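You operate a simulated robot arm through the tools that you are given. There is no shell and no other tool. Be economical: measure what you need, move in short steps, check, and stop when the job is done.

The job below is to be done with a simulated robot arm. You get a single attempt, and the scene is never put back.

JOB
Put things in order on the top of the tinkering table. At the end: the red cartridge stands where the blue array drive stood; the blue array drive stands on top of the white jar; the purple battery stands where the teal pot stood; the teal pot stands where the red cartridge stood; whatever was shut is shut again. Leave all else as you found it, and nothing knocked over.

The check looks at the end state, three seconds after you hand in, the way a careful person would. Anything else that was tipped, shoved, dropped, spilled or broken makes it a failure.

ROBOT AND FRAMES
A 6-joint arm with a two-finger parallel gripper, fixed in place. Base frame: the origin is at the foot of the arm, x ahead of it, y to its left, z up; the work surface is at about z = 0. Readings come in mm, rad, newtons and seconds.
With the tool pointing down near the work surface it reaches from about 180 to 460 mm from the base axis. Its first joint turns from -1.222 to 1.222 rad. Payload 1.9 kg.
Tool frame: the origin (TCP) lies between the finger pads and is the grasp point; the fingertips stand 23 mm ahead of it; z points along the fingers, y is the line along which they close. The gripper opens to 94 mm. The fingers are 38 mm wide and 10 mm thick; the gripper's body (54 by 96 mm) begins 39 mm behind the TCP.
Orientation is told as [roll, pitch, yaw] about the base's x, y, z axes, in that order, counted from this pose: with the fingers straight down and closing along the base's y, the tool's x points along the base's -x, its y along +y and its z along -z.

CONTROLS
- The arm moves only by the tool move_arm. Its argument "targets" is a list of rows, each a list of 7 numbers: the finger opening in mm, from 0 to 94, then the shift along the base's x, y, z in mm, then the turn, a rotation vector about the base's x, y, z in rad. In form: [[fingers, x, y, z, rx, ry, rz], ...]. A call has 1 to 20 rows; each row is the pose to reach, as a shift and turn from the pose commanded when the call began. Each row takes 0.2 s and may step no farther than 50 mm and 0.15 rad from the row before; otherwise, or with a gripper value out of range, the whole call is refused. Where a pose cannot be reached the arm comes as near as it can. A force on the tool above 40 N (or 10 N above the force at the start of the call, whichever is more), or a blocked arm, ends the call early, and 0.2 s more pass. The fingers move at their own pace (about 108 mm/s each) and stop on an object; they squeeze with about 42 N. The grip force told is the motor's: it shows also when the fingers shut on nothing. Time passes only in rows, and 0.2 s behind the last, so rows that repeat a pose let the fingers close. The reply holds the time, the measured pose of the TCP, the force on the tool along the base axes, the opening and the grip force, in the units named above and with some noise, and new pictures: "show" is both (left out), scene, wrist or none.
- Cameras (640 x 400 px; columns grow to the right, rows downward): "scene" is fixed at [63.6, 314.2, 432.1]; the picture's right is [-0.71, -0.70, 0.00], its down [-0.34, 0.35, -0.87] and it looks along [0.61, -0.62, -0.49] (base axes); focal length 292 px, centre (320, 200). "wrist" rides on the gripper at [86, 16, -75] in the tool frame; the picture's right is [-0.18, 0.98, 0.00], its down [-0.58, -0.11, -0.81] and it looks along [-0.79, -0.15, 0.59] (tool axes); focal length 243 px, centre (320, 200). There is no depth. A picture from a camera that has moved, and an enlarged one, comes with that camera's place and axes in the base frame and with its lens.
- zoom(camera, box): a new picture of the part [left, top, right, bottom] of that camera's present view, enlarged. No time passes.
- hand_in(): hands the job in; it is judged then, once.

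Work in short steps. Places have to be worked out from the pictures, the camera data and where the tool is seen: move nearer, look again, correct. Check each grasp and each placing, and mend what went wrong. You have 120 turns and 170 pictures in all, those below and enlarged ones among them. Open the gripper and draw the arm clear of the work before you hand the job in, unless the task says otherwise; then end with one line.

The tools are called after "Request:" as name(argument=value, ...) on one line, values as JSON. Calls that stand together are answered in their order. move_arm: Moves the arm, as the interface text tells. Its arguments: {"type":"object","properties":{"targets":{"type":"array","items":{"type":"array","items":{"type":"number"}}},"show":{"type":"string","enum":["both","scene","wrist","none"]}},"required":["targets"]} The other tools are called the same way: zoom (camera, box) takes an enlarged picture of a part of a camera's view; hand_in () hands the job in.

At the start:

```text
t: 0.0
tcp_pos: [278.0, -98.6, 314.4]
ee_rot: [0.002, -0.003, -0.001]
contact_force: [0.5, -0.6, 0.0]
opening: 94.1
finger_force: 0.1
```

scene: 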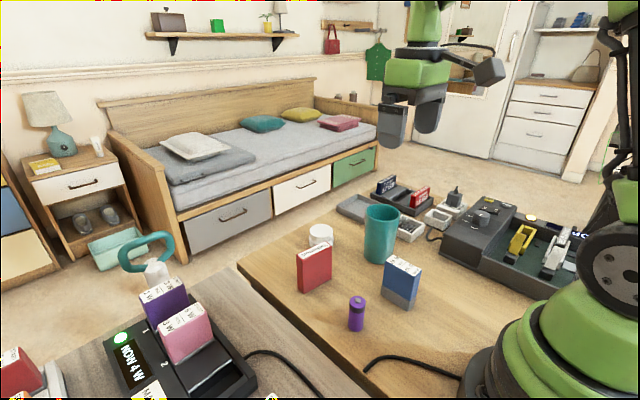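
wrist: 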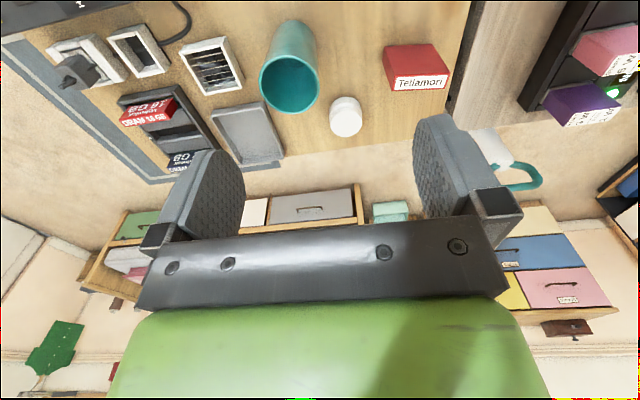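

I start by looking closely at the table region.

Request:
zoom(camera="scene", box=[260, 160, 480, 350])

Request:
zoom(camera="wrist", box=[100, 0, 480, 180])

```text
2.11 times, centred on (370, 255) of scene
camera zoom: at [63.6, 314.2, 432.1], right [-0.71, -0.7, 0.0], down [-0.34, 0.35, -0.87], along [0.61, -0.62, -0.49], focal length 616 px, centre (215, 84)
```

zoom: 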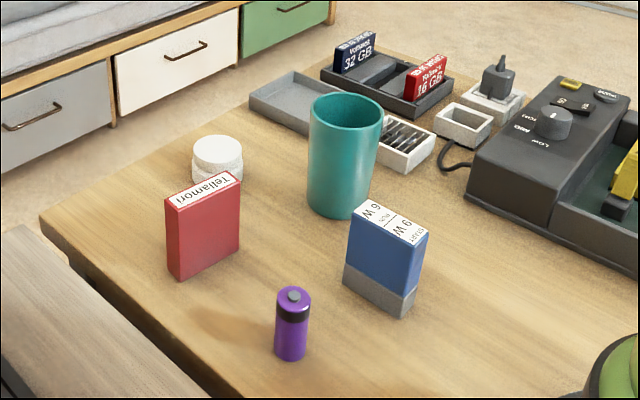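

```text
1.68 times, centred on (290, 90) of wrist
camera zoom: at [192.9, -83.1, 389.7], right [0.18, 0.98, 0.0], down [0.58, -0.11, 0.81], along [0.79, -0.15, -0.59], focal length 409 px, centre (370, 385)
```

zoom: 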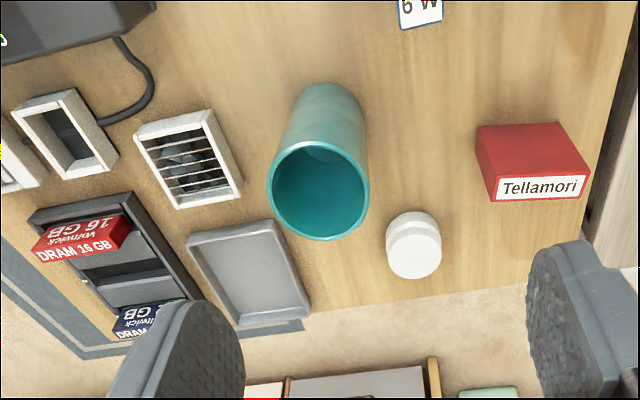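

Blue drive appears near (233,-64), red cartridge (373,15), battery (250,39), pot (328,-140), jar (414,-85). I back the arm off to see everything with the wrist camera.

Request:
move_arm(targets=[[94, -28, 26, 0, 0, 0, 0], [94, -56, 52, 0, 0, 0, 0], [94, -83, 78, 0, 0, 0, 0], [94, -83, 78, 0, 0, 0, 0]])

```text
t: 1.0
tcp_pos: [200.5, -20.4, 314.8]
ee_rot: [0.001, -0.002, -0.002]
contact_force: [0.7, 0.3, -0.8]
opening: 93.9
finger_force: 0.0
camera wrist: at [113.9, -6.1, 389.7], right [0.19, 0.98, 0.0], down [0.58, -0.11, 0.81], along [0.79, -0.15, -0.59], focal length 243 px, centre (320, 200)
```

scene: 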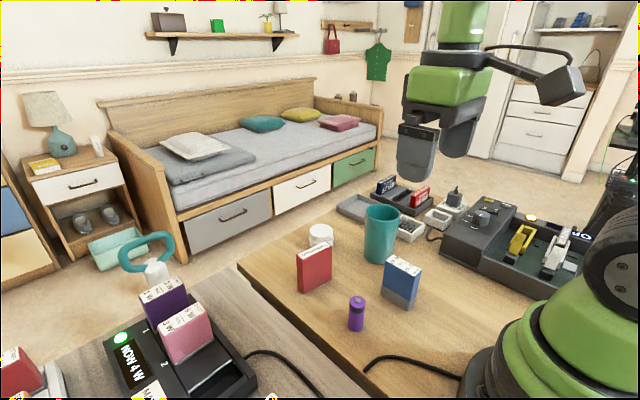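
wrist: 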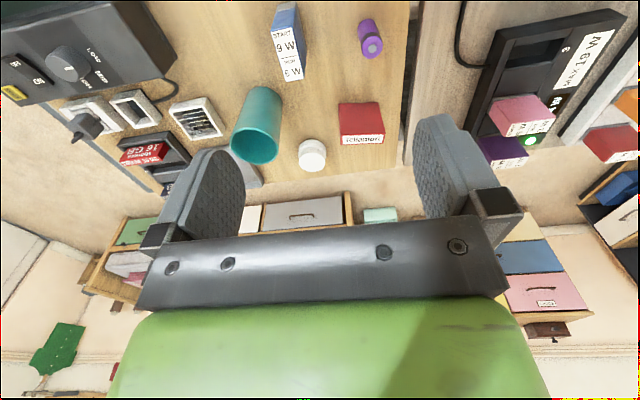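

Everything is visible in the wrist view; I enlarge it for measurement.

Request:
zoom(camera="wrist", box=[220, 0, 420, 180])

```text
2.22 times, centred on (320, 90) of wrist
camera zoom: at [113.9, -6.1, 389.7], right [0.19, 0.98, 0.0], down [0.58, -0.11, 0.81], along [0.79, -0.15, -0.59], focal length 539 px, centre (320, 444)
```

zoom: 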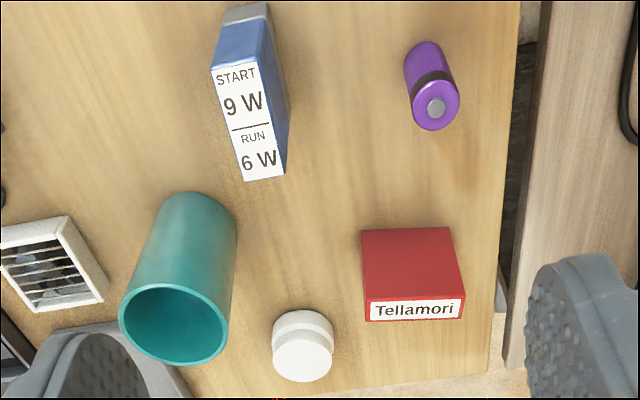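

Estimates: blue drive centre (237,-67), 57×24×80; red (375,15), yaw ≈ -0.15; battery (250,36); jar ≈ (447,-84), ~38 high – near the reach limit. I test whether the tool can reach above the jar with fingers straight down, and look at it closely.

Request:
move_arm(targets=[[60, 42, -10, -14, 0, 0, 0], [60, 84, -21, -28, 0, 0, 0], [60, 126, -32, -42, 0, 0, 0], [60, 168, -42, -56, 0, 0, 0], [60, 210, -53, -70, 0, 0, 0], [60, 252, -63, -84, 0, 0, 0], [60, 252, -63, -130, 0, 0, 0], [60, 252, -63, -170, 0, 0, 0], [60, 252, -63, -170, 0, 0, 0]])

```text
t: 3.0
tcp_pos: [447.8, -84.1, 147.7]
ee_rot: [0.002, -0.001, 0.001]
contact_force: [0.6, 0.3, 0.3]
opening: 60.0
finger_force: 0.0
out of reach, approached as far as the arm can: row 6
camera wrist: at [362.5, -69.2, 221.1], right [0.18, 0.98, 0.0], down [0.58, -0.11, 0.81], along [0.79, -0.15, -0.59], focal length 243 px, centre (320, 200)
```

scene: 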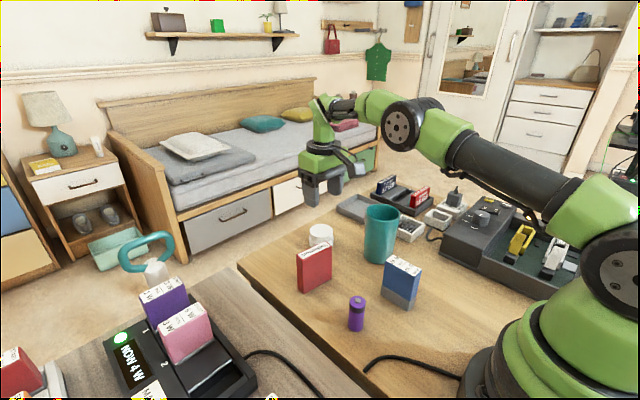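
wrist: 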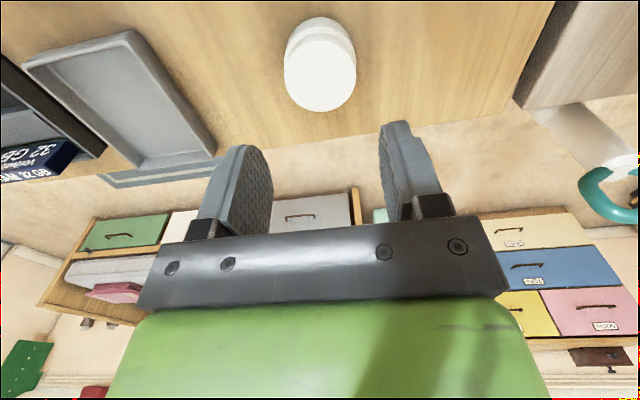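

Request:
zoom(camera="wrist", box=[250, 0, 410, 130])

```text
3.08 times, centred on (330, 65) of wrist
camera zoom: at [362.5, -69.2, 221.1], right [0.18, 0.98, 0.0], down [0.58, -0.11, 0.81], along [0.79, -0.15, -0.59], focal length 746 px, centre (289, 615)
```

zoom: 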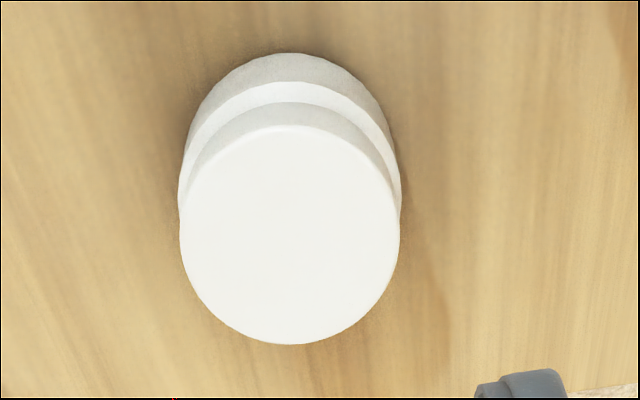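

Jar centre ≈ (452,-86), height ≈ 40, diameter 54; reachable. Next I go above the blue drive, tips still above its top, and check alignment.

Request:
move_arm(targets=[[60, -40, 0, 30, 0, 0, 0], [60, -85, 5, 60, 0, 0, 0], [60, -130, 10, 60, 0, 0, 0], [60, -175, 14, 60, 0, 0, 0], [60, -216, 16, 60, 0, 0, 0], [60, -216, 16, 15, 0, 0, 0], [60, -216, 16, -25, 0, 0, 0], [60, -216, 16, -25, 0, 0, 0]])

```text
refused: row 2 steps farther than a row can; nothing moved
```

Request:
move_arm(targets=[[60, -35, 0, 30, 0, 0, 0], [60, -70, 5, 60, 0, 0, 0], [60, -115, 10, 60, 0, 0, 0], [60, -160, 14, 60, 0, 0, 0], [60, -190, 16, 60, 0, 0, 0], [60, -216, 16, 60, 0, 0, 0], [60, -216, 16, 15, 0, 0, 0], [60, -216, 16, -25, 0, 0, 0], [60, -216, 16, -25, 0, 0, 0]])

```text
t: 5.0
tcp_pos: [233.1, -68.5, 119.3]
ee_rot: [0.002, -0.002, -0.001]
contact_force: [-0.6, 0.1, 0.0]
opening: 60.2
finger_force: 0.0
camera wrist: at [147.3, -54.0, 194.0], right [0.19, 0.98, 0.0], down [0.58, -0.11, 0.81], along [0.79, -0.15, -0.59], focal length 243 px, centre (320, 200)
```

scene: 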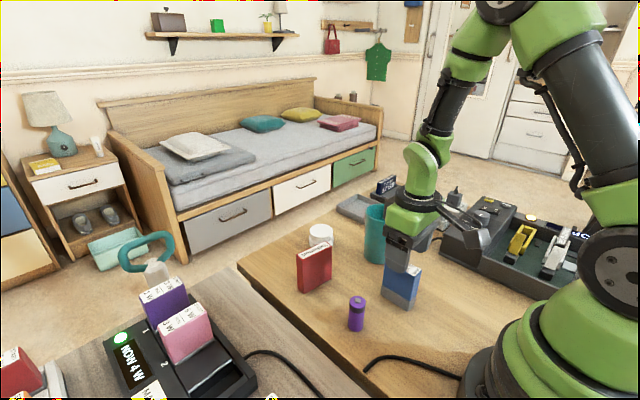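
wrist: 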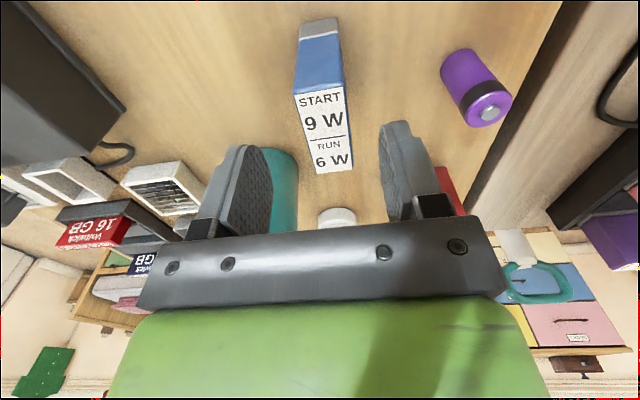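

Drive centred near (238,-67), aligned between the fingers. I descend to z≈55 and close.

Request:
move_arm(targets=[[60, 0, 1, -32, 0, 0, 0], [60, 0, 1, -64, 0, 0, 0], [60, 0, 1, -64, 0, 0, 0], [15, 0, 1, -64, 0, 0, 0], [15, 0, 1, -64, 0, 0, 0], [15, 0, 1, -64, 0, 0, 0]])

```text
t: 6.4
tcp_pos: [234.0, -69.4, 55.3]
ee_rot: [0.001, -0.002, 0.0]
contact_force: [0.0, -0.1, -0.5]
opening: 25.8
finger_force: 41.9
camera wrist: at [148.2, -54.0, 130.0], right [0.18, 0.98, 0.0], down [0.58, -0.11, 0.81], along [0.79, -0.15, -0.59], focal length 243 px, centre (320, 200)
```

scene: 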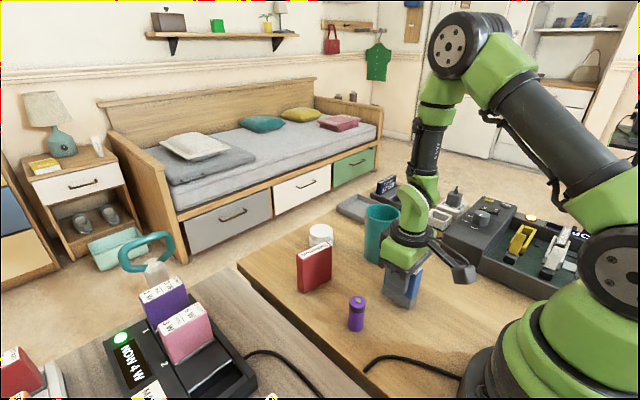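
wrist: 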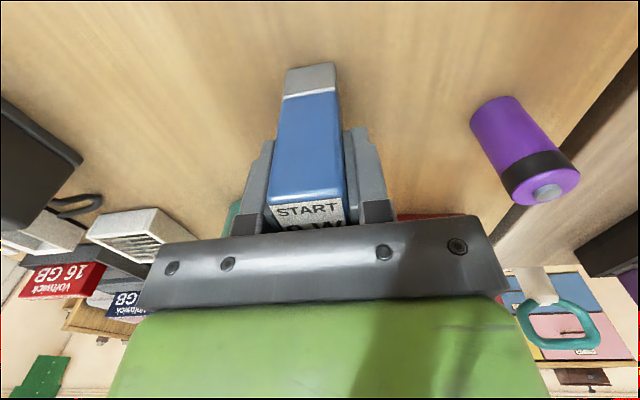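

Grip good (25.8 mm). Lift, carry over keeping clear of the pot, and stop with the drive's bottom ~20 mm above the jar.

Request:
move_arm(targets=[[15, 0, 0, 40, 0, 0, 0], [15, 0, 0, 80, 0, 0, 0], [15, 45, 0, 80, 0, 0, 0], [15, 90, 0, 80, 0, 0, 0], [15, 135, 0, 80, 0, 0, 0], [15, 180, -8, 80, 0, 0, 0], [15, 215, -18, 80, 0, 0, 0], [15, 215, -18, 65, 0, 0, 0], [15, 215, -18, 65, 0, 0, 0]])

Request:
zoom(camera="scene", box=[270, 160, 430, 280])

```text
t: 8.4
tcp_pos: [446.5, -84.2, 120.1]
ee_rot: [0.002, 0.0, 0.0]
contact_force: [0.5, 0.1, -1.5]
opening: 25.5
finger_force: 42.3
camera wrist: at [360.2, -69.4, 194.0], right [0.18, 0.98, 0.0], down [0.58, -0.11, 0.81], along [0.79, -0.15, -0.59], focal length 243 px, centre (320, 200)
```

scene: 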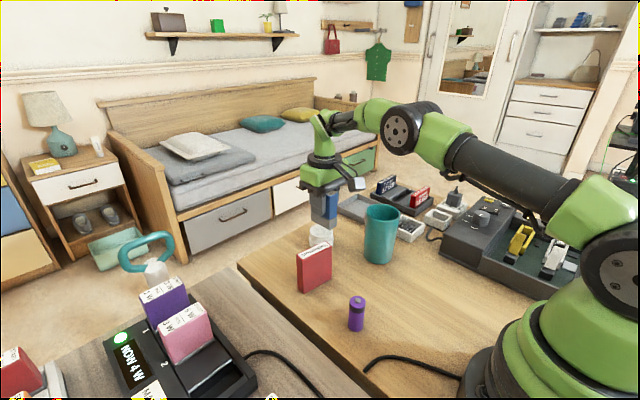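
wrist: 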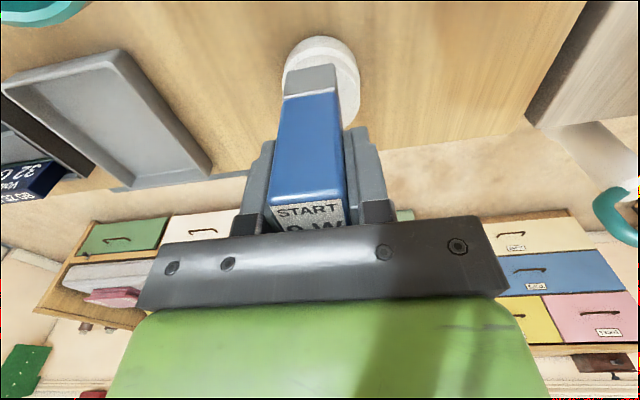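

```text
3.33 times, centred on (350, 220) of scene
camera zoom: at [63.6, 314.2, 432.1], right [-0.71, -0.7, 0.0], down [-0.34, 0.35, -0.87], along [0.61, -0.62, -0.49], focal length 975 px, centre (220, 133)
```

zoom: 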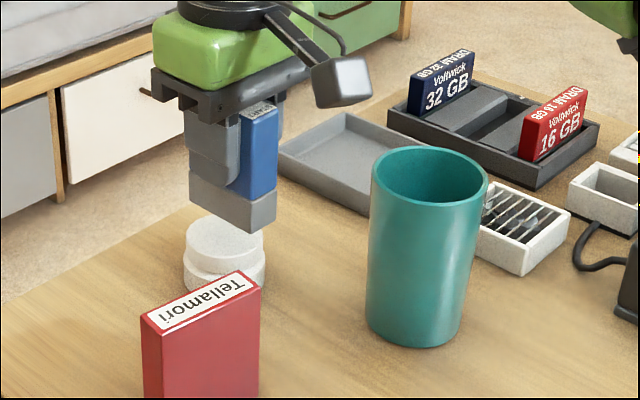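

Drive hangs nearly over the jar; I shift +3 x, +1 y and lower to just above the lid.

Request:
move_arm(targets=[[15, 3, 1, -5, 0, 0, 0], [15, 3, 1, -10, 0, 0, 0], [15, 3, 1, -15, 0, 0, 0], [15, 3, 1, -15, 0, 0, 0]], show="wrist")

Request:
zoom(camera="scene", box=[290, 180, 370, 240])

```text
t: 9.4
tcp_pos: [450.1, -83.5, 104.2]
ee_rot: [0.0, -0.001, 0.001]
contact_force: [0.3, -0.3, -1.6]
opening: 25.6
finger_force: 42.4
camera wrist: at [363.7, -67.8, 179.5], right [0.18, 0.98, 0.0], down [0.58, -0.11, 0.81], along [0.79, -0.15, -0.59], focal length 243 px, centre (320, 200)
```

wrist: 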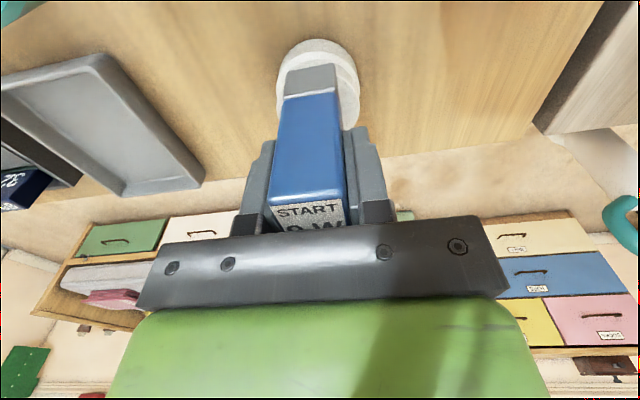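

```text
6.67 times, centred on (330, 210) of scene
camera zoom: at [63.6, 314.2, 432.1], right [-0.71, -0.7, 0.0], down [-0.34, 0.35, -0.87], along [0.61, -0.62, -0.49], focal length 1950 px, centre (253, 133)
```

zoom: 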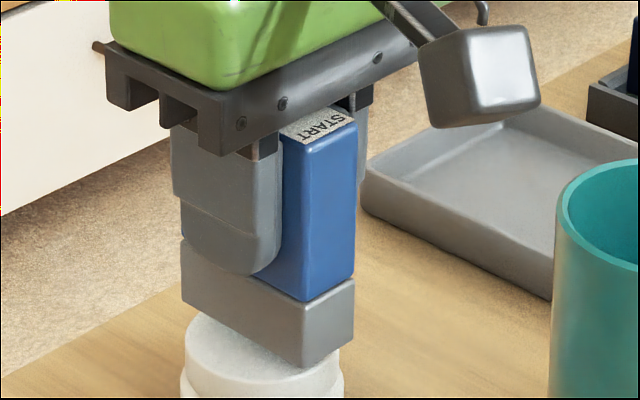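

Drive is above the lid; lowering further in 2 mm steps.

Request:
move_arm(targets=[[15, 0, 0, -2, 0, 0, 0], [15, 0, 0, -4, 0, 0, 0], [15, 0, 0, -6, 0, 0, 0], [15, 0, 0, -6, 0, 0, 0]], show="none")

Request:
zoom(camera="scene", box=[290, 180, 370, 240])

```text
t: 10.4
tcp_pos: [449.9, -84.9, 98.9]
ee_rot: [0.003, 0.0, -0.001]
contact_force: [0.2, -0.5, -1.0]
opening: 25.8
finger_force: 41.8
```

```text
6.67 times, centred on (330, 210) of scene
camera zoom: at [63.6, 314.2, 432.1], right [-0.71, -0.7, 0.0], down [-0.34, 0.35, -0.87], along [0.61, -0.62, -0.49], focal length 1950 px, centre (253, 133)
```

zoom: 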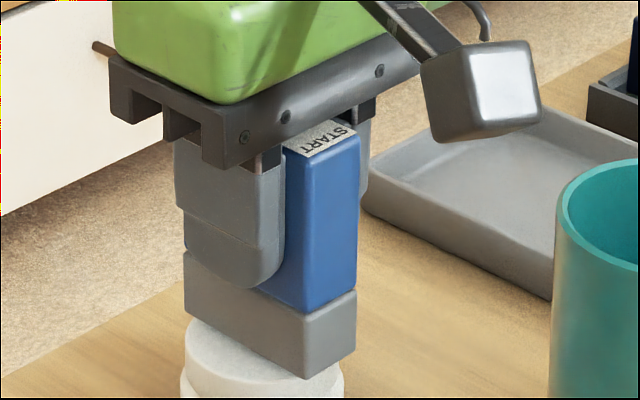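

Well centred laterally within ~2 mm; continue down with a small correction.

Request:
move_arm(targets=[[15, 1, 1.5, -2, 0, 0, 0], [15, 1, 1.5, -4, 0, 0, 0], [15, 1, 1.5, -5, 0, 0, 0], [15, 1, 1.5, -5, 0, 0, 0]], show="none")

Request:
zoom(camera="scene", box=[290, 180, 370, 240])

```text
t: 11.4
tcp_pos: [449.8, -81.6, 94.9]
ee_rot: [0.002, 0.0, 0.0]
contact_force: [-0.4, 1.6, 6.3]
opening: 26.0
finger_force: 42.1
```

```text
6.67 times, centred on (330, 210) of scene
camera zoom: at [63.6, 314.2, 432.1], right [-0.71, -0.7, 0.0], down [-0.34, 0.35, -0.87], along [0.61, -0.62, -0.49], focal length 1950 px, centre (253, 133)
```

zoom: 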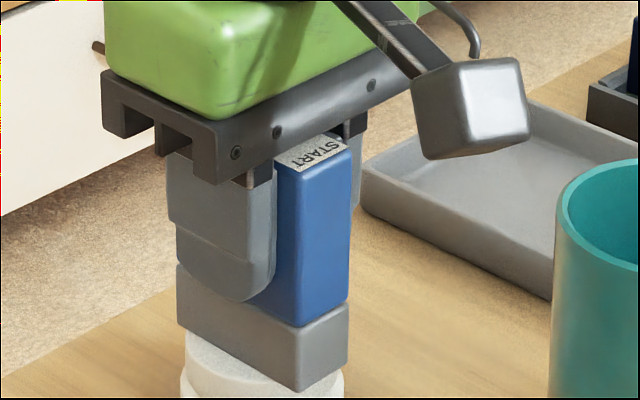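

Contact (6 N upward). I check the seat from a lower crop and the wrist.

Request:
zoom(camera="scene", box=[290, 200, 370, 260])

Request:
zoom(camera="wrist", box=[240, 10, 400, 130])

```text
6.67 times, centred on (330, 230) of scene
camera zoom: at [63.6, 314.2, 432.1], right [-0.71, -0.7, 0.0], down [-0.34, 0.35, -0.87], along [0.61, -0.62, -0.49], focal length 1950 px, centre (253, 0)
```

zoom: 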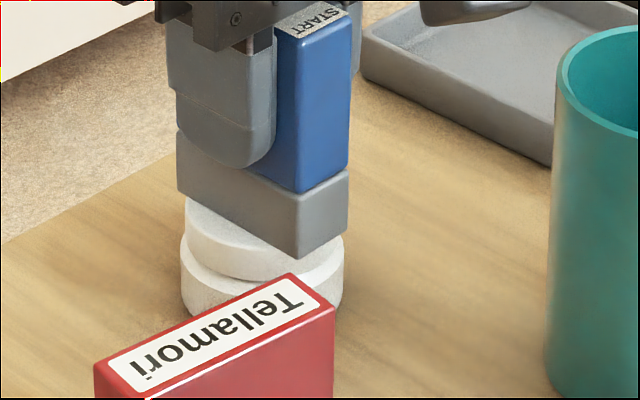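

```text
3.33 times, centred on (320, 70) of wrist
camera zoom: at [364.7, -66.5, 169.7], right [0.18, 0.98, 0.0], down [0.58, -0.11, 0.81], along [0.79, -0.15, -0.59], focal length 809 px, centre (320, 633)
```

zoom: 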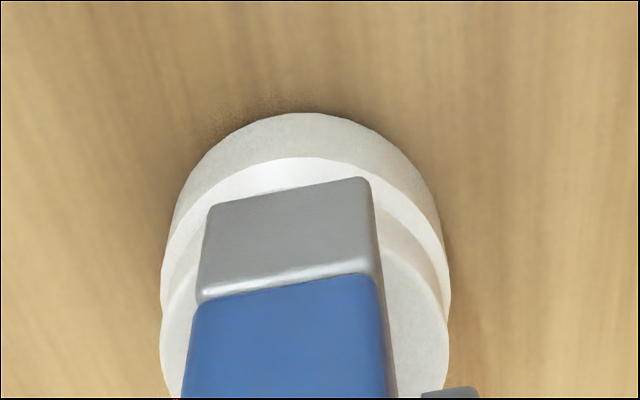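

Seated, force shows light contact, offset ≤3 mm. Release and rise while retracting slightly along x (parallel to drive faces).

Request:
move_arm(targets=[[15, 0, 0, 1, 0, 0, 0], [44, 0, 0, 1, 0, 0, 0], [44, 0, 0, 1, 0, 0, 0], [44, -3, 0, 15, 0, 0, 0], [44, -10, 0, 35, 0, 0, 0], [44, -20, 0, 55, 0, 0, 0], [44, -40, 0, 75, 0, 0, 0], [44, -80, 10, 85, 0, 0, 0], [44, -80, 10, 85, 0, 0, 0]])

Request:
zoom(camera="scene", box=[280, 170, 400, 260])

```text
t: 13.4
tcp_pos: [371.7, -71.0, 180.6]
ee_rot: [0.001, -0.004, -0.001]
contact_force: [0.5, 0.3, -0.1]
opening: 44.0
finger_force: 0.1
camera wrist: at [286.1, -56.3, 255.0], right [0.19, 0.98, 0.0], down [0.58, -0.11, 0.81], along [0.79, -0.15, -0.59], focal length 243 px, centre (320, 200)
```

scene: 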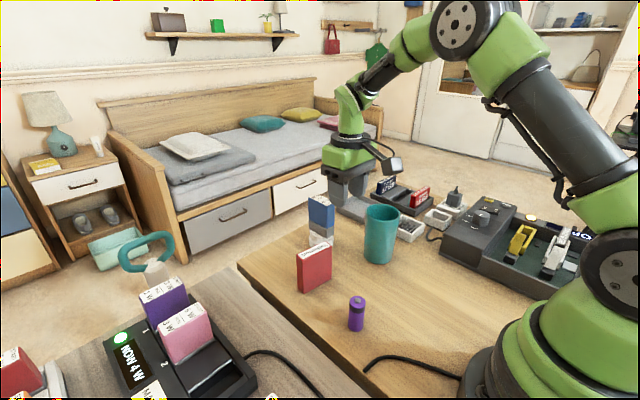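
wrist: 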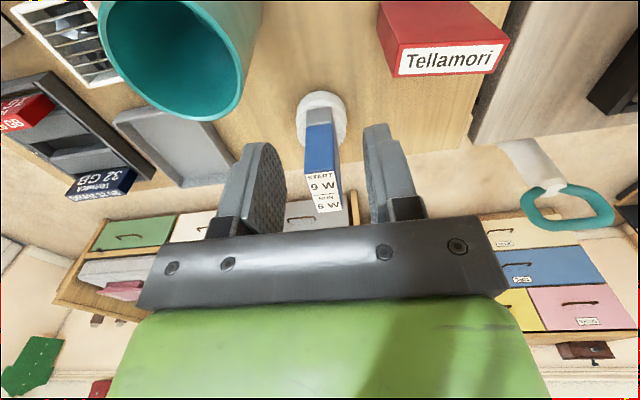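

```text
4.44 times, centred on (340, 215) of scene
camera zoom: at [63.6, 314.2, 432.1], right [-0.71, -0.7, 0.0], down [-0.34, 0.35, -0.87], along [0.61, -0.62, -0.49], focal length 1300 px, centre (231, 133)
```

zoom: 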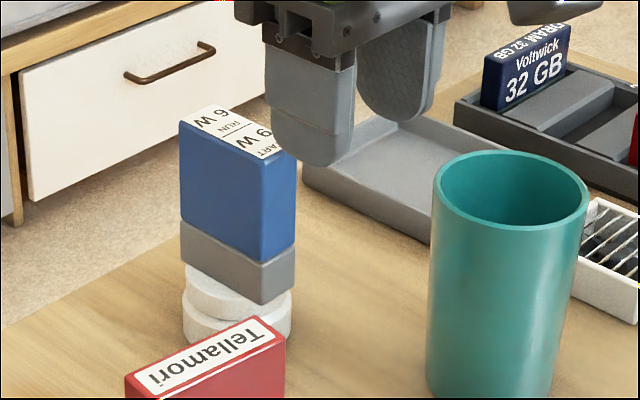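

Blue drive stands on the jar. Next I go over the red cartridge, turning the tool by +1.43 rad so the fingers close across its thin side.

Request:
move_arm(targets=[[60, 1, 20, 0, 0, 0, 0.143], [60, 2, 40, 0, 0, 0, 0.286], [60, 3, 60, 0, 0, 0, 0.429], [60, 4, 75, 0, 0, 0, 0.572], [60, 5, 87, 0, 0, 0, 0.715], [60, 5, 87, 0, 0, 0, 0.858], [60, 5, 87, 0, 0, 0, 1.001], [60, 5, 87, 0, 0, 0, 1.144], [60, 5, 87, 0, 0, 0, 1.287], [60, 5, 87, 0, 0, 0, 1.43], [60, 5, 87, -40, 0, 0, 1.43], [60, 5, 87, -40, 0, 0, 1.43]])

Request:
zoom(camera="scene", box=[260, 200, 380, 310])

```text
t: 16.0
tcp_pos: [375.2, 16.2, 141.7]
ee_rot: [0.0, -0.003, 1.433]
contact_force: [0.4, 0.9, -0.2]
opening: 60.2
finger_force: 0.1
camera wrist: at [349.0, -68.9, 216.4], right [-0.95, 0.32, 0.0], down [0.19, 0.56, 0.81], along [0.26, 0.76, -0.59], focal length 243 px, centre (320, 200)
```

scene: 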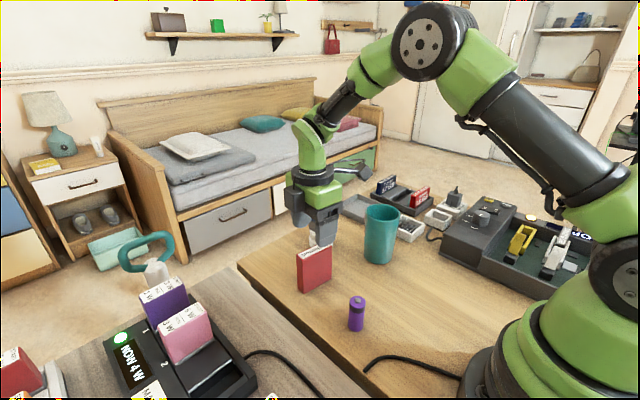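
wrist: 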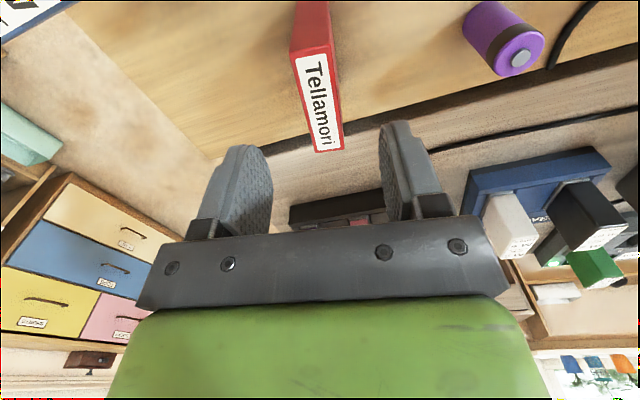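

```text
3.64 times, centred on (320, 255) of scene
camera zoom: at [63.6, 314.2, 432.1], right [-0.71, -0.7, 0.0], down [-0.34, 0.35, -0.87], along [0.61, -0.62, -0.49], focal length 1063 px, centre (320, 0)
```

zoom: 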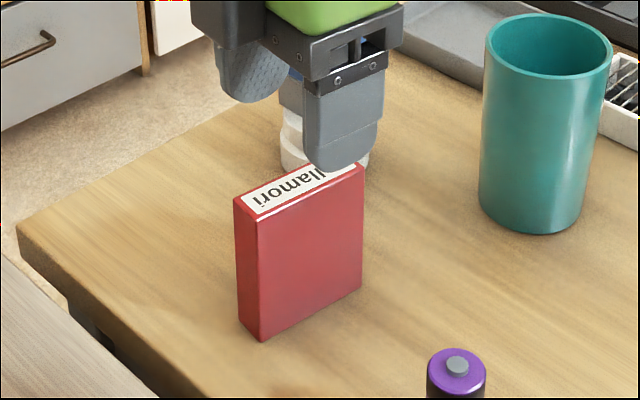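

Red centre ≈ (375.5,13), yaw ≈ -0.16; the fingers straddle it. Descend to z≈58 and close.

Request:
move_arm(targets=[[60, 0, -2, -40, 0, 0, -0.02], [60, 0, -2, -81, 0, 0, -0.02], [60, 0, -2, -81, 0, 0, -0.02], [12, 0, -2, -81, 0, 0, -0.02], [12, 0, -2, -81, 0, 0, -0.02], [12, 0, -2, -81, 0, 0, -0.02]])

```text
t: 17.4
tcp_pos: [378.5, 13.5, 58.9]
ee_rot: [0.002, -0.002, 1.409]
contact_force: [-0.4, -0.1, -0.6]
opening: 21.4
finger_force: 42.4
camera wrist: at [348.4, -71.8, 134.3], right [-0.94, 0.34, 0.0], down [0.2, 0.55, 0.81], along [0.27, 0.76, -0.59], focal length 243 px, centre (320, 200)
```

scene: 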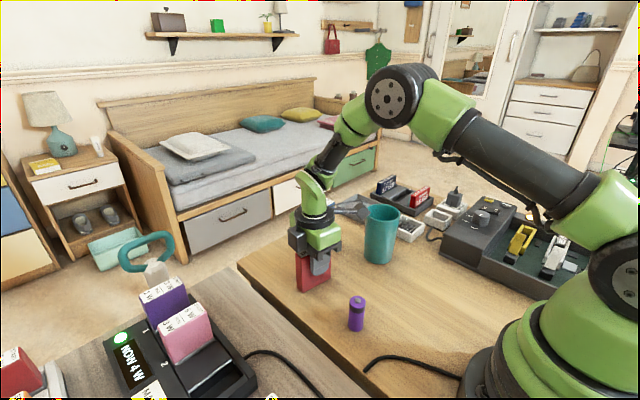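
wrist: 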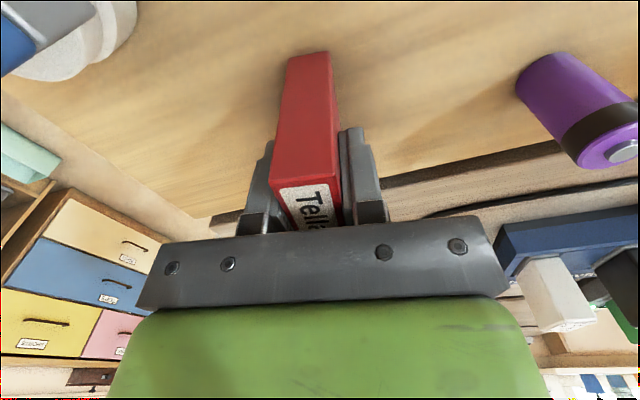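

Gripped (21.4 mm). Lift, carry to the drive's former spot while turning back to yaw 0, stop ~15 mm above the table.

Request:
move_arm(targets=[[12, 0, 0, 45, 0, 0, 0], [12, 0, 0, 90, 0, 0, 0], [12, -14, -8, 90, 0, 0, -0.141], [12, -28, -16, 90, 0, 0, -0.282], [12, -42, -24, 90, 0, 0, -0.423], [12, -56, -32, 90, 0, 0, -0.564], [12, -70, -40, 90, 0, 0, -0.705], [12, -84, -48, 90, 0, 0, -0.846], [12, -98, -56, 90, 0, 0, -0.987], [12, -112, -64, 90, 0, 0, -1.128], [12, -126, -72, 90, 0, 0, -1.269], [12, -137.5, -80.4, 90, 0, 0, -1.41], [12, -137.5, -80.4, 50, 0, 0, -1.41], [12, -137.5, -80.4, 12, 0, 0, -1.41], [12, -137.5, -80.4, 12, 0, 0, -1.41]])

```text
t: 20.6
tcp_pos: [235.5, -64.8, 70.4]
ee_rot: [0.002, -0.002, -0.003]
contact_force: [0.7, 0.1, 0.2]
opening: 12.0
finger_force: 0.1
camera wrist: at [149.3, -50.1, 145.7], right [0.19, 0.98, 0.0], down [0.58, -0.11, 0.81], along [0.79, -0.15, -0.59], focal length 243 px, centre (320, 200)
```

scene: 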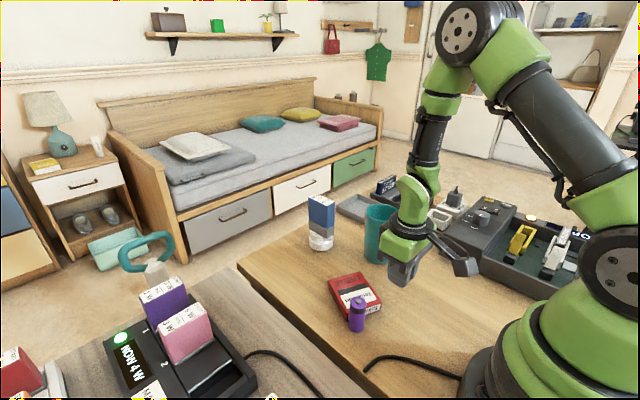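
wrist: 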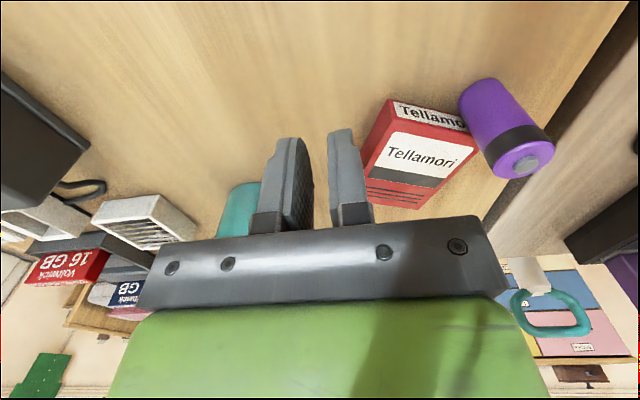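

The cartridge slipped out en route and lies flat beside the battery. I look closely before mending.

Request:
zoom(camera="scene", box=[300, 250, 420, 350])

Request:
zoom(camera="wrist", box=[330, 50, 570, 220])

```text
4.00 times, centred on (360, 300) of scene
camera zoom: at [63.6, 314.2, 432.1], right [-0.71, -0.7, 0.0], down [-0.34, 0.35, -0.87], along [0.61, -0.62, -0.49], focal length 1170 px, centre (160, -200)
```

zoom: 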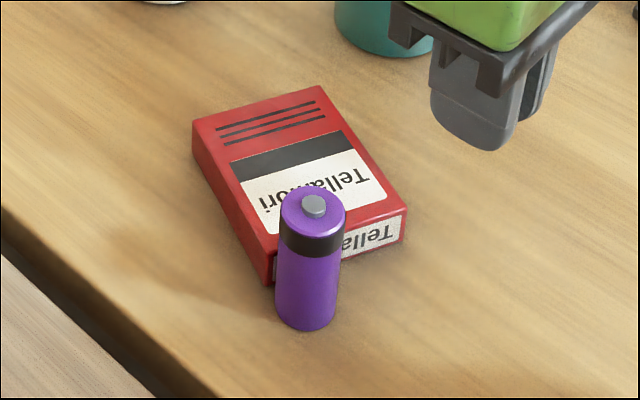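

```text
2.35 times, centred on (450, 135) of wrist
camera zoom: at [149.3, -50.1, 145.7], right [0.19, 0.98, 0.0], down [0.58, -0.11, 0.81], along [0.79, -0.15, -0.59], focal length 571 px, centre (14, 353)
```

zoom: 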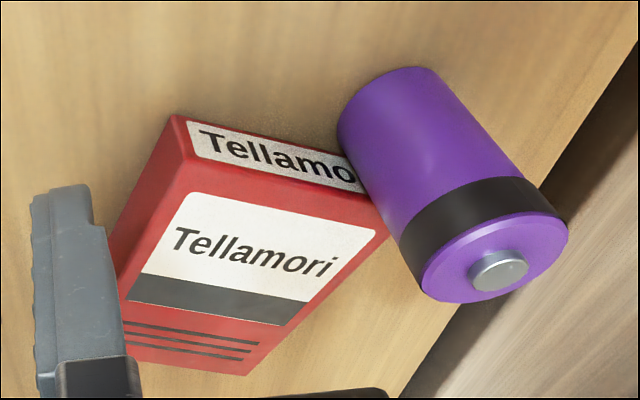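

The battery still stands; the cartridge lies flat around (292,-6), label end toward the robot. To stand it up I need to pitch the tool, so I first test in free air how far the tool can pitch outward here.

Request:
move_arm(targets=[[30, 0, 0, 40, 0, 0, 0], [30, 0, 0, 80, 0, 0, 0], [30, 0, 0, 80, 0, -0.15, 0], [30, 0, 0, 80, 0, -0.3, 0], [30, 0, 0, 80, 0, -0.45, 0], [30, 0, 0, 80, 0, -0.6, 0], [30, 0, 0, 80, 0, -0.75, 0], [30, 0, 0, 80, 0, -0.9, 0], [30, 0, 0, 80, 0, -1.05, 0], [30, 0, 0, 80, 0, -1.2, 0], [30, 0, 0, 80, 0, -1.35, 0], [30, 0, 0, 80, 0, -1.5, 0], [30, 0, 0, 80, 0, -1.5, 0]])

```text
t: 23.4
tcp_pos: [264.5, -118.7, 370.5]
ee_rot: [0.027, -1.501, -0.029]
contact_force: [0.3, 0.5, -0.4]
opening: 30.0
finger_force: 0.0
out of reach, approached as far as the arm can: row 4, 5, 6, 7, 8, 9, 10, 11, 12, 13
camera wrist: at [184.2, -102.9, 290.4], right [0.01, 0.98, 0.19], down [-0.76, -0.11, 0.64], along [0.65, -0.15, 0.75], focal length 243 px, centre (320, 200)
```

scene: 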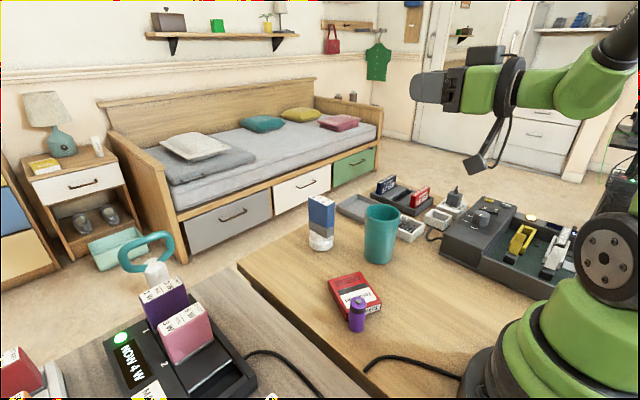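
wrist: 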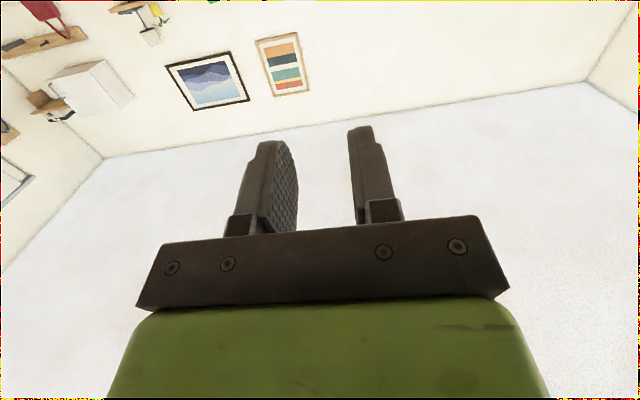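

Near the base, outward pitch is limited. I bring the tool back to vertical and further out to test there.

Request:
move_arm(targets=[[30, 6, 0, 0, 0, 0.15, 0], [30, 12, 0, 0, 0, 0.3, 0], [30, 18, 0, 0, 0, 0.45, 0], [30, 24, 0, 0, 0, 0.6, 0], [30, 30, 0, 0, 0, 0.75, 0], [30, 36, 0, 0, 0, 0.9, 0], [30, 42, 0, 0, 0, 1.05, 0], [30, 48, 0, 0, 0, 1.2, 0], [30, 54, 0, 0, 0, 1.35, 0], [30, 60, 0, 0, 0, 1.5, 0], [30, 60, 0, 0, 0, 1.5, 0]], show="none")

```text
t: 25.8
tcp_pos: [328.8, -122.2, 372.6]
ee_rot: [0.001, 0.001, -0.001]
contact_force: [-0.3, 0.3, -0.5]
opening: 29.8
finger_force: 0.1
```

Now move to about (380,-20,200) and test yaw range while turning.

Request:
move_arm(targets=[[30, 10, 20, -34, 0, 0, 0.15], [30, 20, 40, -68, 0, 0, 0.3], [30, 30, 60, -102, 0, 0, 0.45], [30, 40, 80, -136, 0, 0, 0.6], [30, 52, 100, -170, 0, 0, 0.75], [30, 52, 100, -170, 0, 0, 0.9], [30, 52, 100, -170, 0, 0, 1.05], [30, 52, 100, -170, 0, 0, 1.2], [30, 52, 100, -170, 0, 0, 1.35], [30, 52, 100, -170, 0, 0, 1.5], [30, 52, 100, -170, 0, 0, 1.65], [30, 52, 100, -170, 0, 0, 1.8], [30, 52, 100, -170, 0, 0, 1.95], [30, 52, 100, -170, 0, 0, 2.1], [30, 52, 100, -170, 0, 0, 2.25], [30, 52, 100, -170, 0, 0, 2.4], [30, 52, 100, -170, 0, 0, 2.55], [30, 52, 100, -170, 0, 0, 2.7], [30, 52, 100, -170, 0, 0, 2.85], [30, 52, 100, -170, 0, 0, 3.0]], show="none")

```text
t: 30.0
tcp_pos: [332.3, 37.8, 161.7]
ee_rot: [0.033, 0.027, 2.977]
contact_force: [-0.1, 0.3, 0.2]
opening: 30.1
finger_force: 0.2
out of reach, approached as far as the arm can: row 18, 19, 20
```

Yaw works to about 2.6 rad. I settle at yaw 2.5 near (365,20,140), then test pitching outward with the camera on top.

Request:
move_arm(targets=[[30, 8, -5, -5, -0.008, -0.007, -0.12], [30, 16, -10, -10, -0.016, -0.014, -0.24], [30, 24, -15, -15, -0.025, -0.02, -0.36], [30, 33, -18, -20, -0.033, -0.027, -0.477], [30, 33, -18, -20, -0.033, -0.027, -0.477]], show="none")

Request:
move_arm(targets=[[30, 0, 0, 0, -0.09, -0.12, 0], [30, 0, 0, 0, -0.179, -0.241, 0], [30, 0, 0, 0, -0.269, -0.361, 0], [30, 0, 0, 0, -0.358, -0.481, 0], [30, 0, 0, 0, -0.448, -0.602, 0], [30, 0, 0, 0, -0.537, -0.722, 0], [30, 0, 0, 0, -0.627, -0.842, 0], [30, 0, 0, 0, -0.716, -0.962, 0], [30, 0, 0, 0, -0.806, -1.083, 0], [30, 0, 0, 0, -0.806, -1.083, 0]])

```text
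t: 31.2
tcp_pos: [368.9, 20.9, 140.7]
ee_rot: [0.056, 0.064, 2.497]
contact_force: [0.4, 0.1, 0.6]
opening: 29.8
finger_force: 0.0
```

```text
t: 33.4
tcp_pos: [368.4, 22.3, 140.6]
ee_rot: [0.032, 1.416, 2.478]
contact_force: [0.5, -0.4, -0.5]
opening: 29.9
finger_force: 0.0
camera wrist: at [314.0, 47.9, 237.9], right [-0.65, -0.74, -0.18], down [-0.61, 0.65, -0.45], along [0.45, -0.19, -0.88], focal length 243 px, centre (320, 200)
```

scene: 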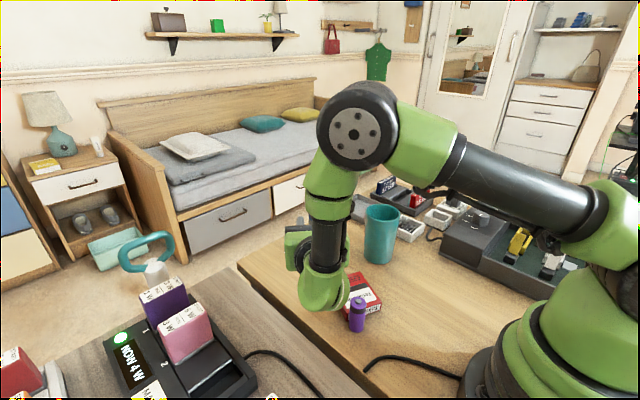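
wrist: 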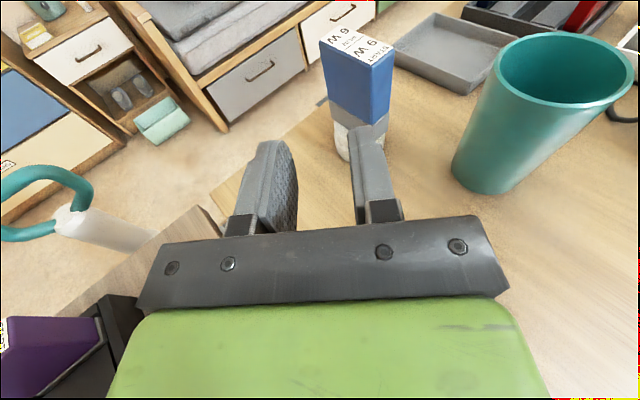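

Fully reachable (pitch 1.42 rad) with the camera on top. Now I un-pitch, then turn back to grasp the lying cartridge.

Request:
move_arm(targets=[[94, 0, 0, 10, 0.09, 0.12, 0], [94, 0, 0, 20, 0.179, 0.241, 0], [94, 0, 0, 30, 0.269, 0.361, 0], [94, 0, 0, 30, 0.358, 0.481, 0], [94, 0, 0, 30, 0.448, 0.602, 0], [94, 0, 0, 30, 0.537, 0.722, 0], [94, 0, 0, 30, 0.627, 0.842, 0], [94, 0, 0, 30, 0.716, 0.962, 0], [94, 0, 0, 30, 0.806, 1.083, 0]], show="none")

Request:
move_arm(targets=[[94, -4, -2, 0, 0, 0, -0.147], [94, -8, -4, 0, 0, 0, -0.294], [94, -12, -5, 0, 0, 0, -0.441], [94, -16, -6, 0, 0, 0, -0.588], [94, -20, -8, 0, 0, 0, -0.735], [94, -24, -10, 0, 0, 0, -0.882], [94, -28, -11, 0, 0, 0, -1.029], [94, -32, -12, 0, 0, 0, -1.176], [94, -36, -14, 0, 0, 0, -1.323], [94, -40, -16, 0, 0, 0, -1.47], [94, -44, -18, 0, 0, 0, -1.617], [94, -48, -20, 0, 0, 0, -1.764], [94, -52, -21, 0, 0, 0, -1.911], [94, -56, -22, 0, 0, 0, -2.058], [94, -60, -23, 0, 0, 0, -2.205], [94, -64, -24, 0, 0, 0, -2.352], [94, -68, -25, 0, 0, 0, -2.499], [94, -72, -26, 0, 0, 0, -2.646], [94, -74, -26, 0, 0, 0, -2.793], [94, -76, -26, 0, 0, 0, -2.93]])

```text
t: 35.4
tcp_pos: [369.1, 22.2, 171.0]
ee_rot: [0.054, 0.061, 2.498]
contact_force: [0.3, -0.4, 0.3]
opening: 93.7
finger_force: 0.1
```

```text
t: 39.6
tcp_pos: [294.9, -2.5, 170.4]
ee_rot: [0.056, 0.065, -0.433]
contact_force: [0.0, 0.1, 0.2]
opening: 94.2
finger_force: 0.0
camera wrist: at [225.3, 40.7, 251.5], right [0.58, 0.81, 0.04], down [0.51, -0.4, 0.76], along [0.63, -0.42, -0.65], focal length 243 px, centre (320, 200)
```

scene: 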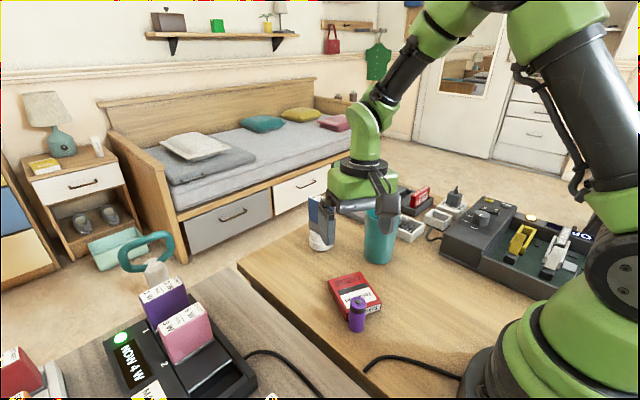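
wrist: 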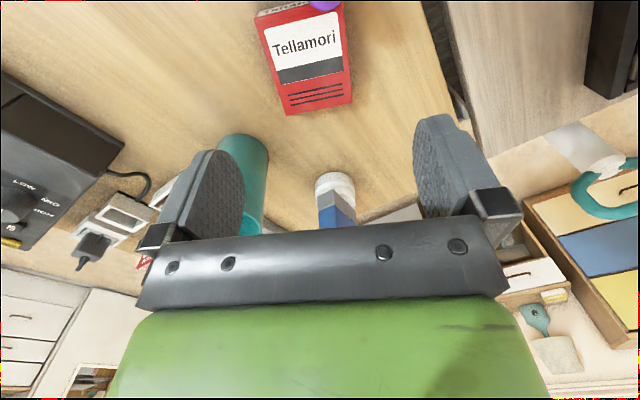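

I correct the small tilt, align yaw to -0.47 and lower over the cartridge, stopping at z≈60 to check.

Request:
move_arm(targets=[[94, -6, 1, -30, -0.039, -0.018, -0.018], [94, -12.4, 1.5, -70, -0.078, -0.0355, -0.037], [94, -12.4, 1.5, -110, -0.078, -0.0355, -0.037], [94, -12.4, 1.5, -110, -0.078, -0.0355, -0.037]])

```text
t: 40.6
tcp_pos: [277.1, -2.8, 58.8]
ee_rot: [0.001, 0.0, -0.472]
contact_force: [0.5, 0.0, 0.2]
opening: 94.0
finger_force: 0.0
camera wrist: at [208.5, 50.6, 134.2], right [0.61, 0.79, 0.0], down [0.47, -0.36, 0.81], along [0.64, -0.49, -0.59], focal length 243 px, centre (320, 200)
```

scene: 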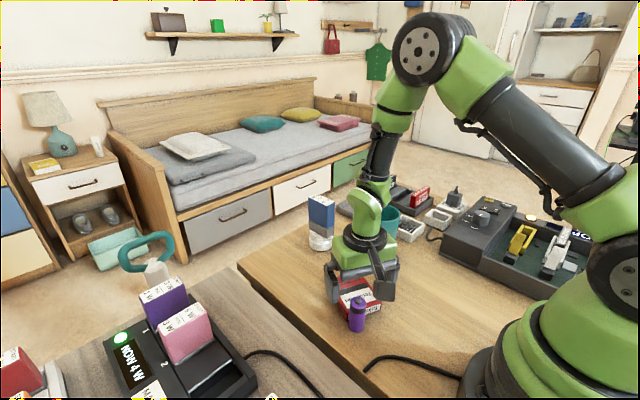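
wrist: 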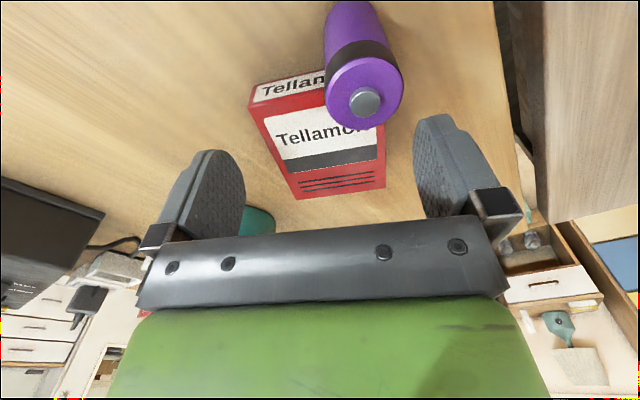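

Cartridge centre ≈ (295.5,-6.5). I shift a little, descend to z≈26 and close on its narrow sides.

Request:
move_arm(targets=[[94, 5, 2.5, -15, 0, 0, 0], [94, 5, 2.5, -32, 0, 0, 0], [94, 5, 2.5, -32, 0, 0, 0], [50, 5, 2.5, -32, 0, 0, 0], [50, 5, 2.5, -32, 0, 0, 0], [50, 5, 2.5, -32, 0, 0, 0]])

```text
t: 42.0
tcp_pos: [285.0, 2.4, 27.4]
ee_rot: [-0.001, -0.002, -0.47]
contact_force: [0.8, -0.1, -0.3]
opening: 69.8
finger_force: 42.0
camera wrist: at [215.3, 54.6, 101.0], right [0.61, 0.79, 0.0], down [0.47, -0.36, 0.81], along [0.64, -0.49, -0.59], focal length 243 px, centre (320, 200)
```

scene: 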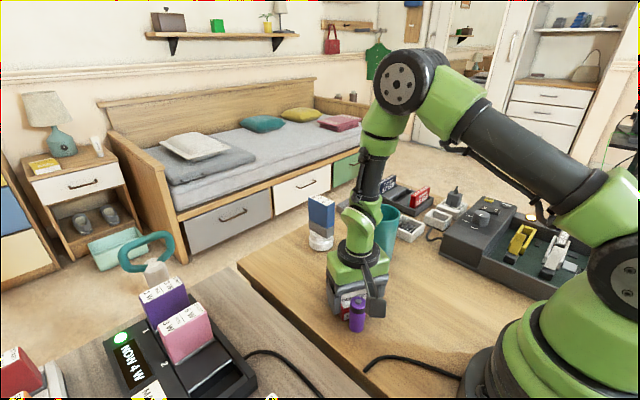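
wrist: 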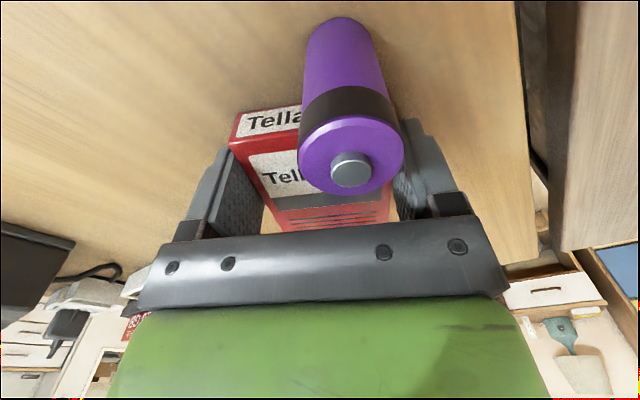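

Gripped at 69.8 mm. I ease it away from the battery and lift slowly, checking for slip.

Request:
move_arm(targets=[[50, 2, -1, 1, 0, 0, 0], [50, 4.4, -2.3, 3, 0, 0, 0], [50, 8, -4, 7, 0, 0, 0], [50, 12, -6, 14, 0, 0, 0], [50, 16, -8, 22, 0, 0, 0], [50, 20, -10, 30, 0, 0, 0], [50, 24, -10, 40, 0, 0, 0], [50, 24, -10, 40, 0, 0, 0]])

```text
t: 43.8
tcp_pos: [309.3, -10.5, 68.2]
ee_rot: [0.001, -0.001, -0.469]
contact_force: [-0.3, -0.7, -0.9]
opening: 69.3
finger_force: 42.3
camera wrist: at [240.3, 42.8, 143.9], right [0.61, 0.79, 0.0], down [0.47, -0.36, 0.81], along [0.64, -0.49, -0.59], focal length 243 px, centre (320, 200)
```

scene: 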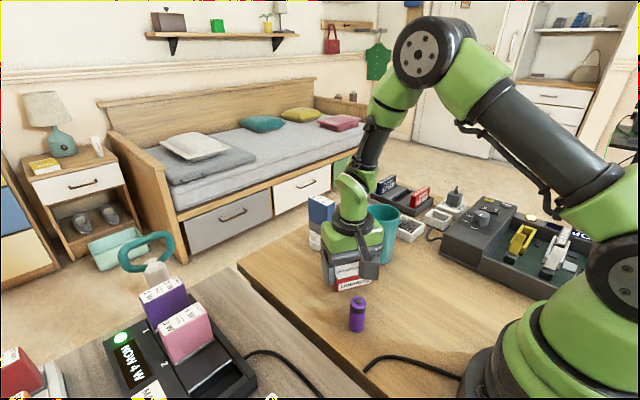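
wrist: 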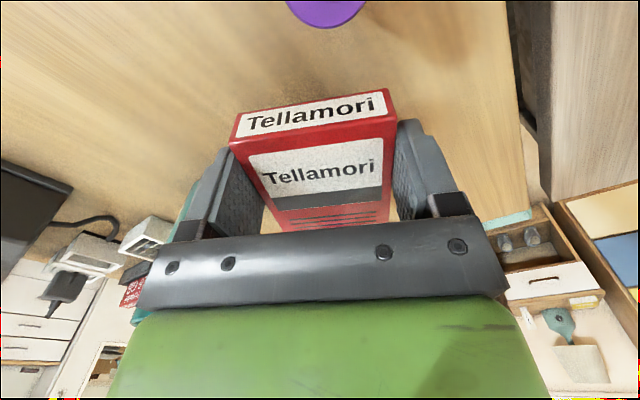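

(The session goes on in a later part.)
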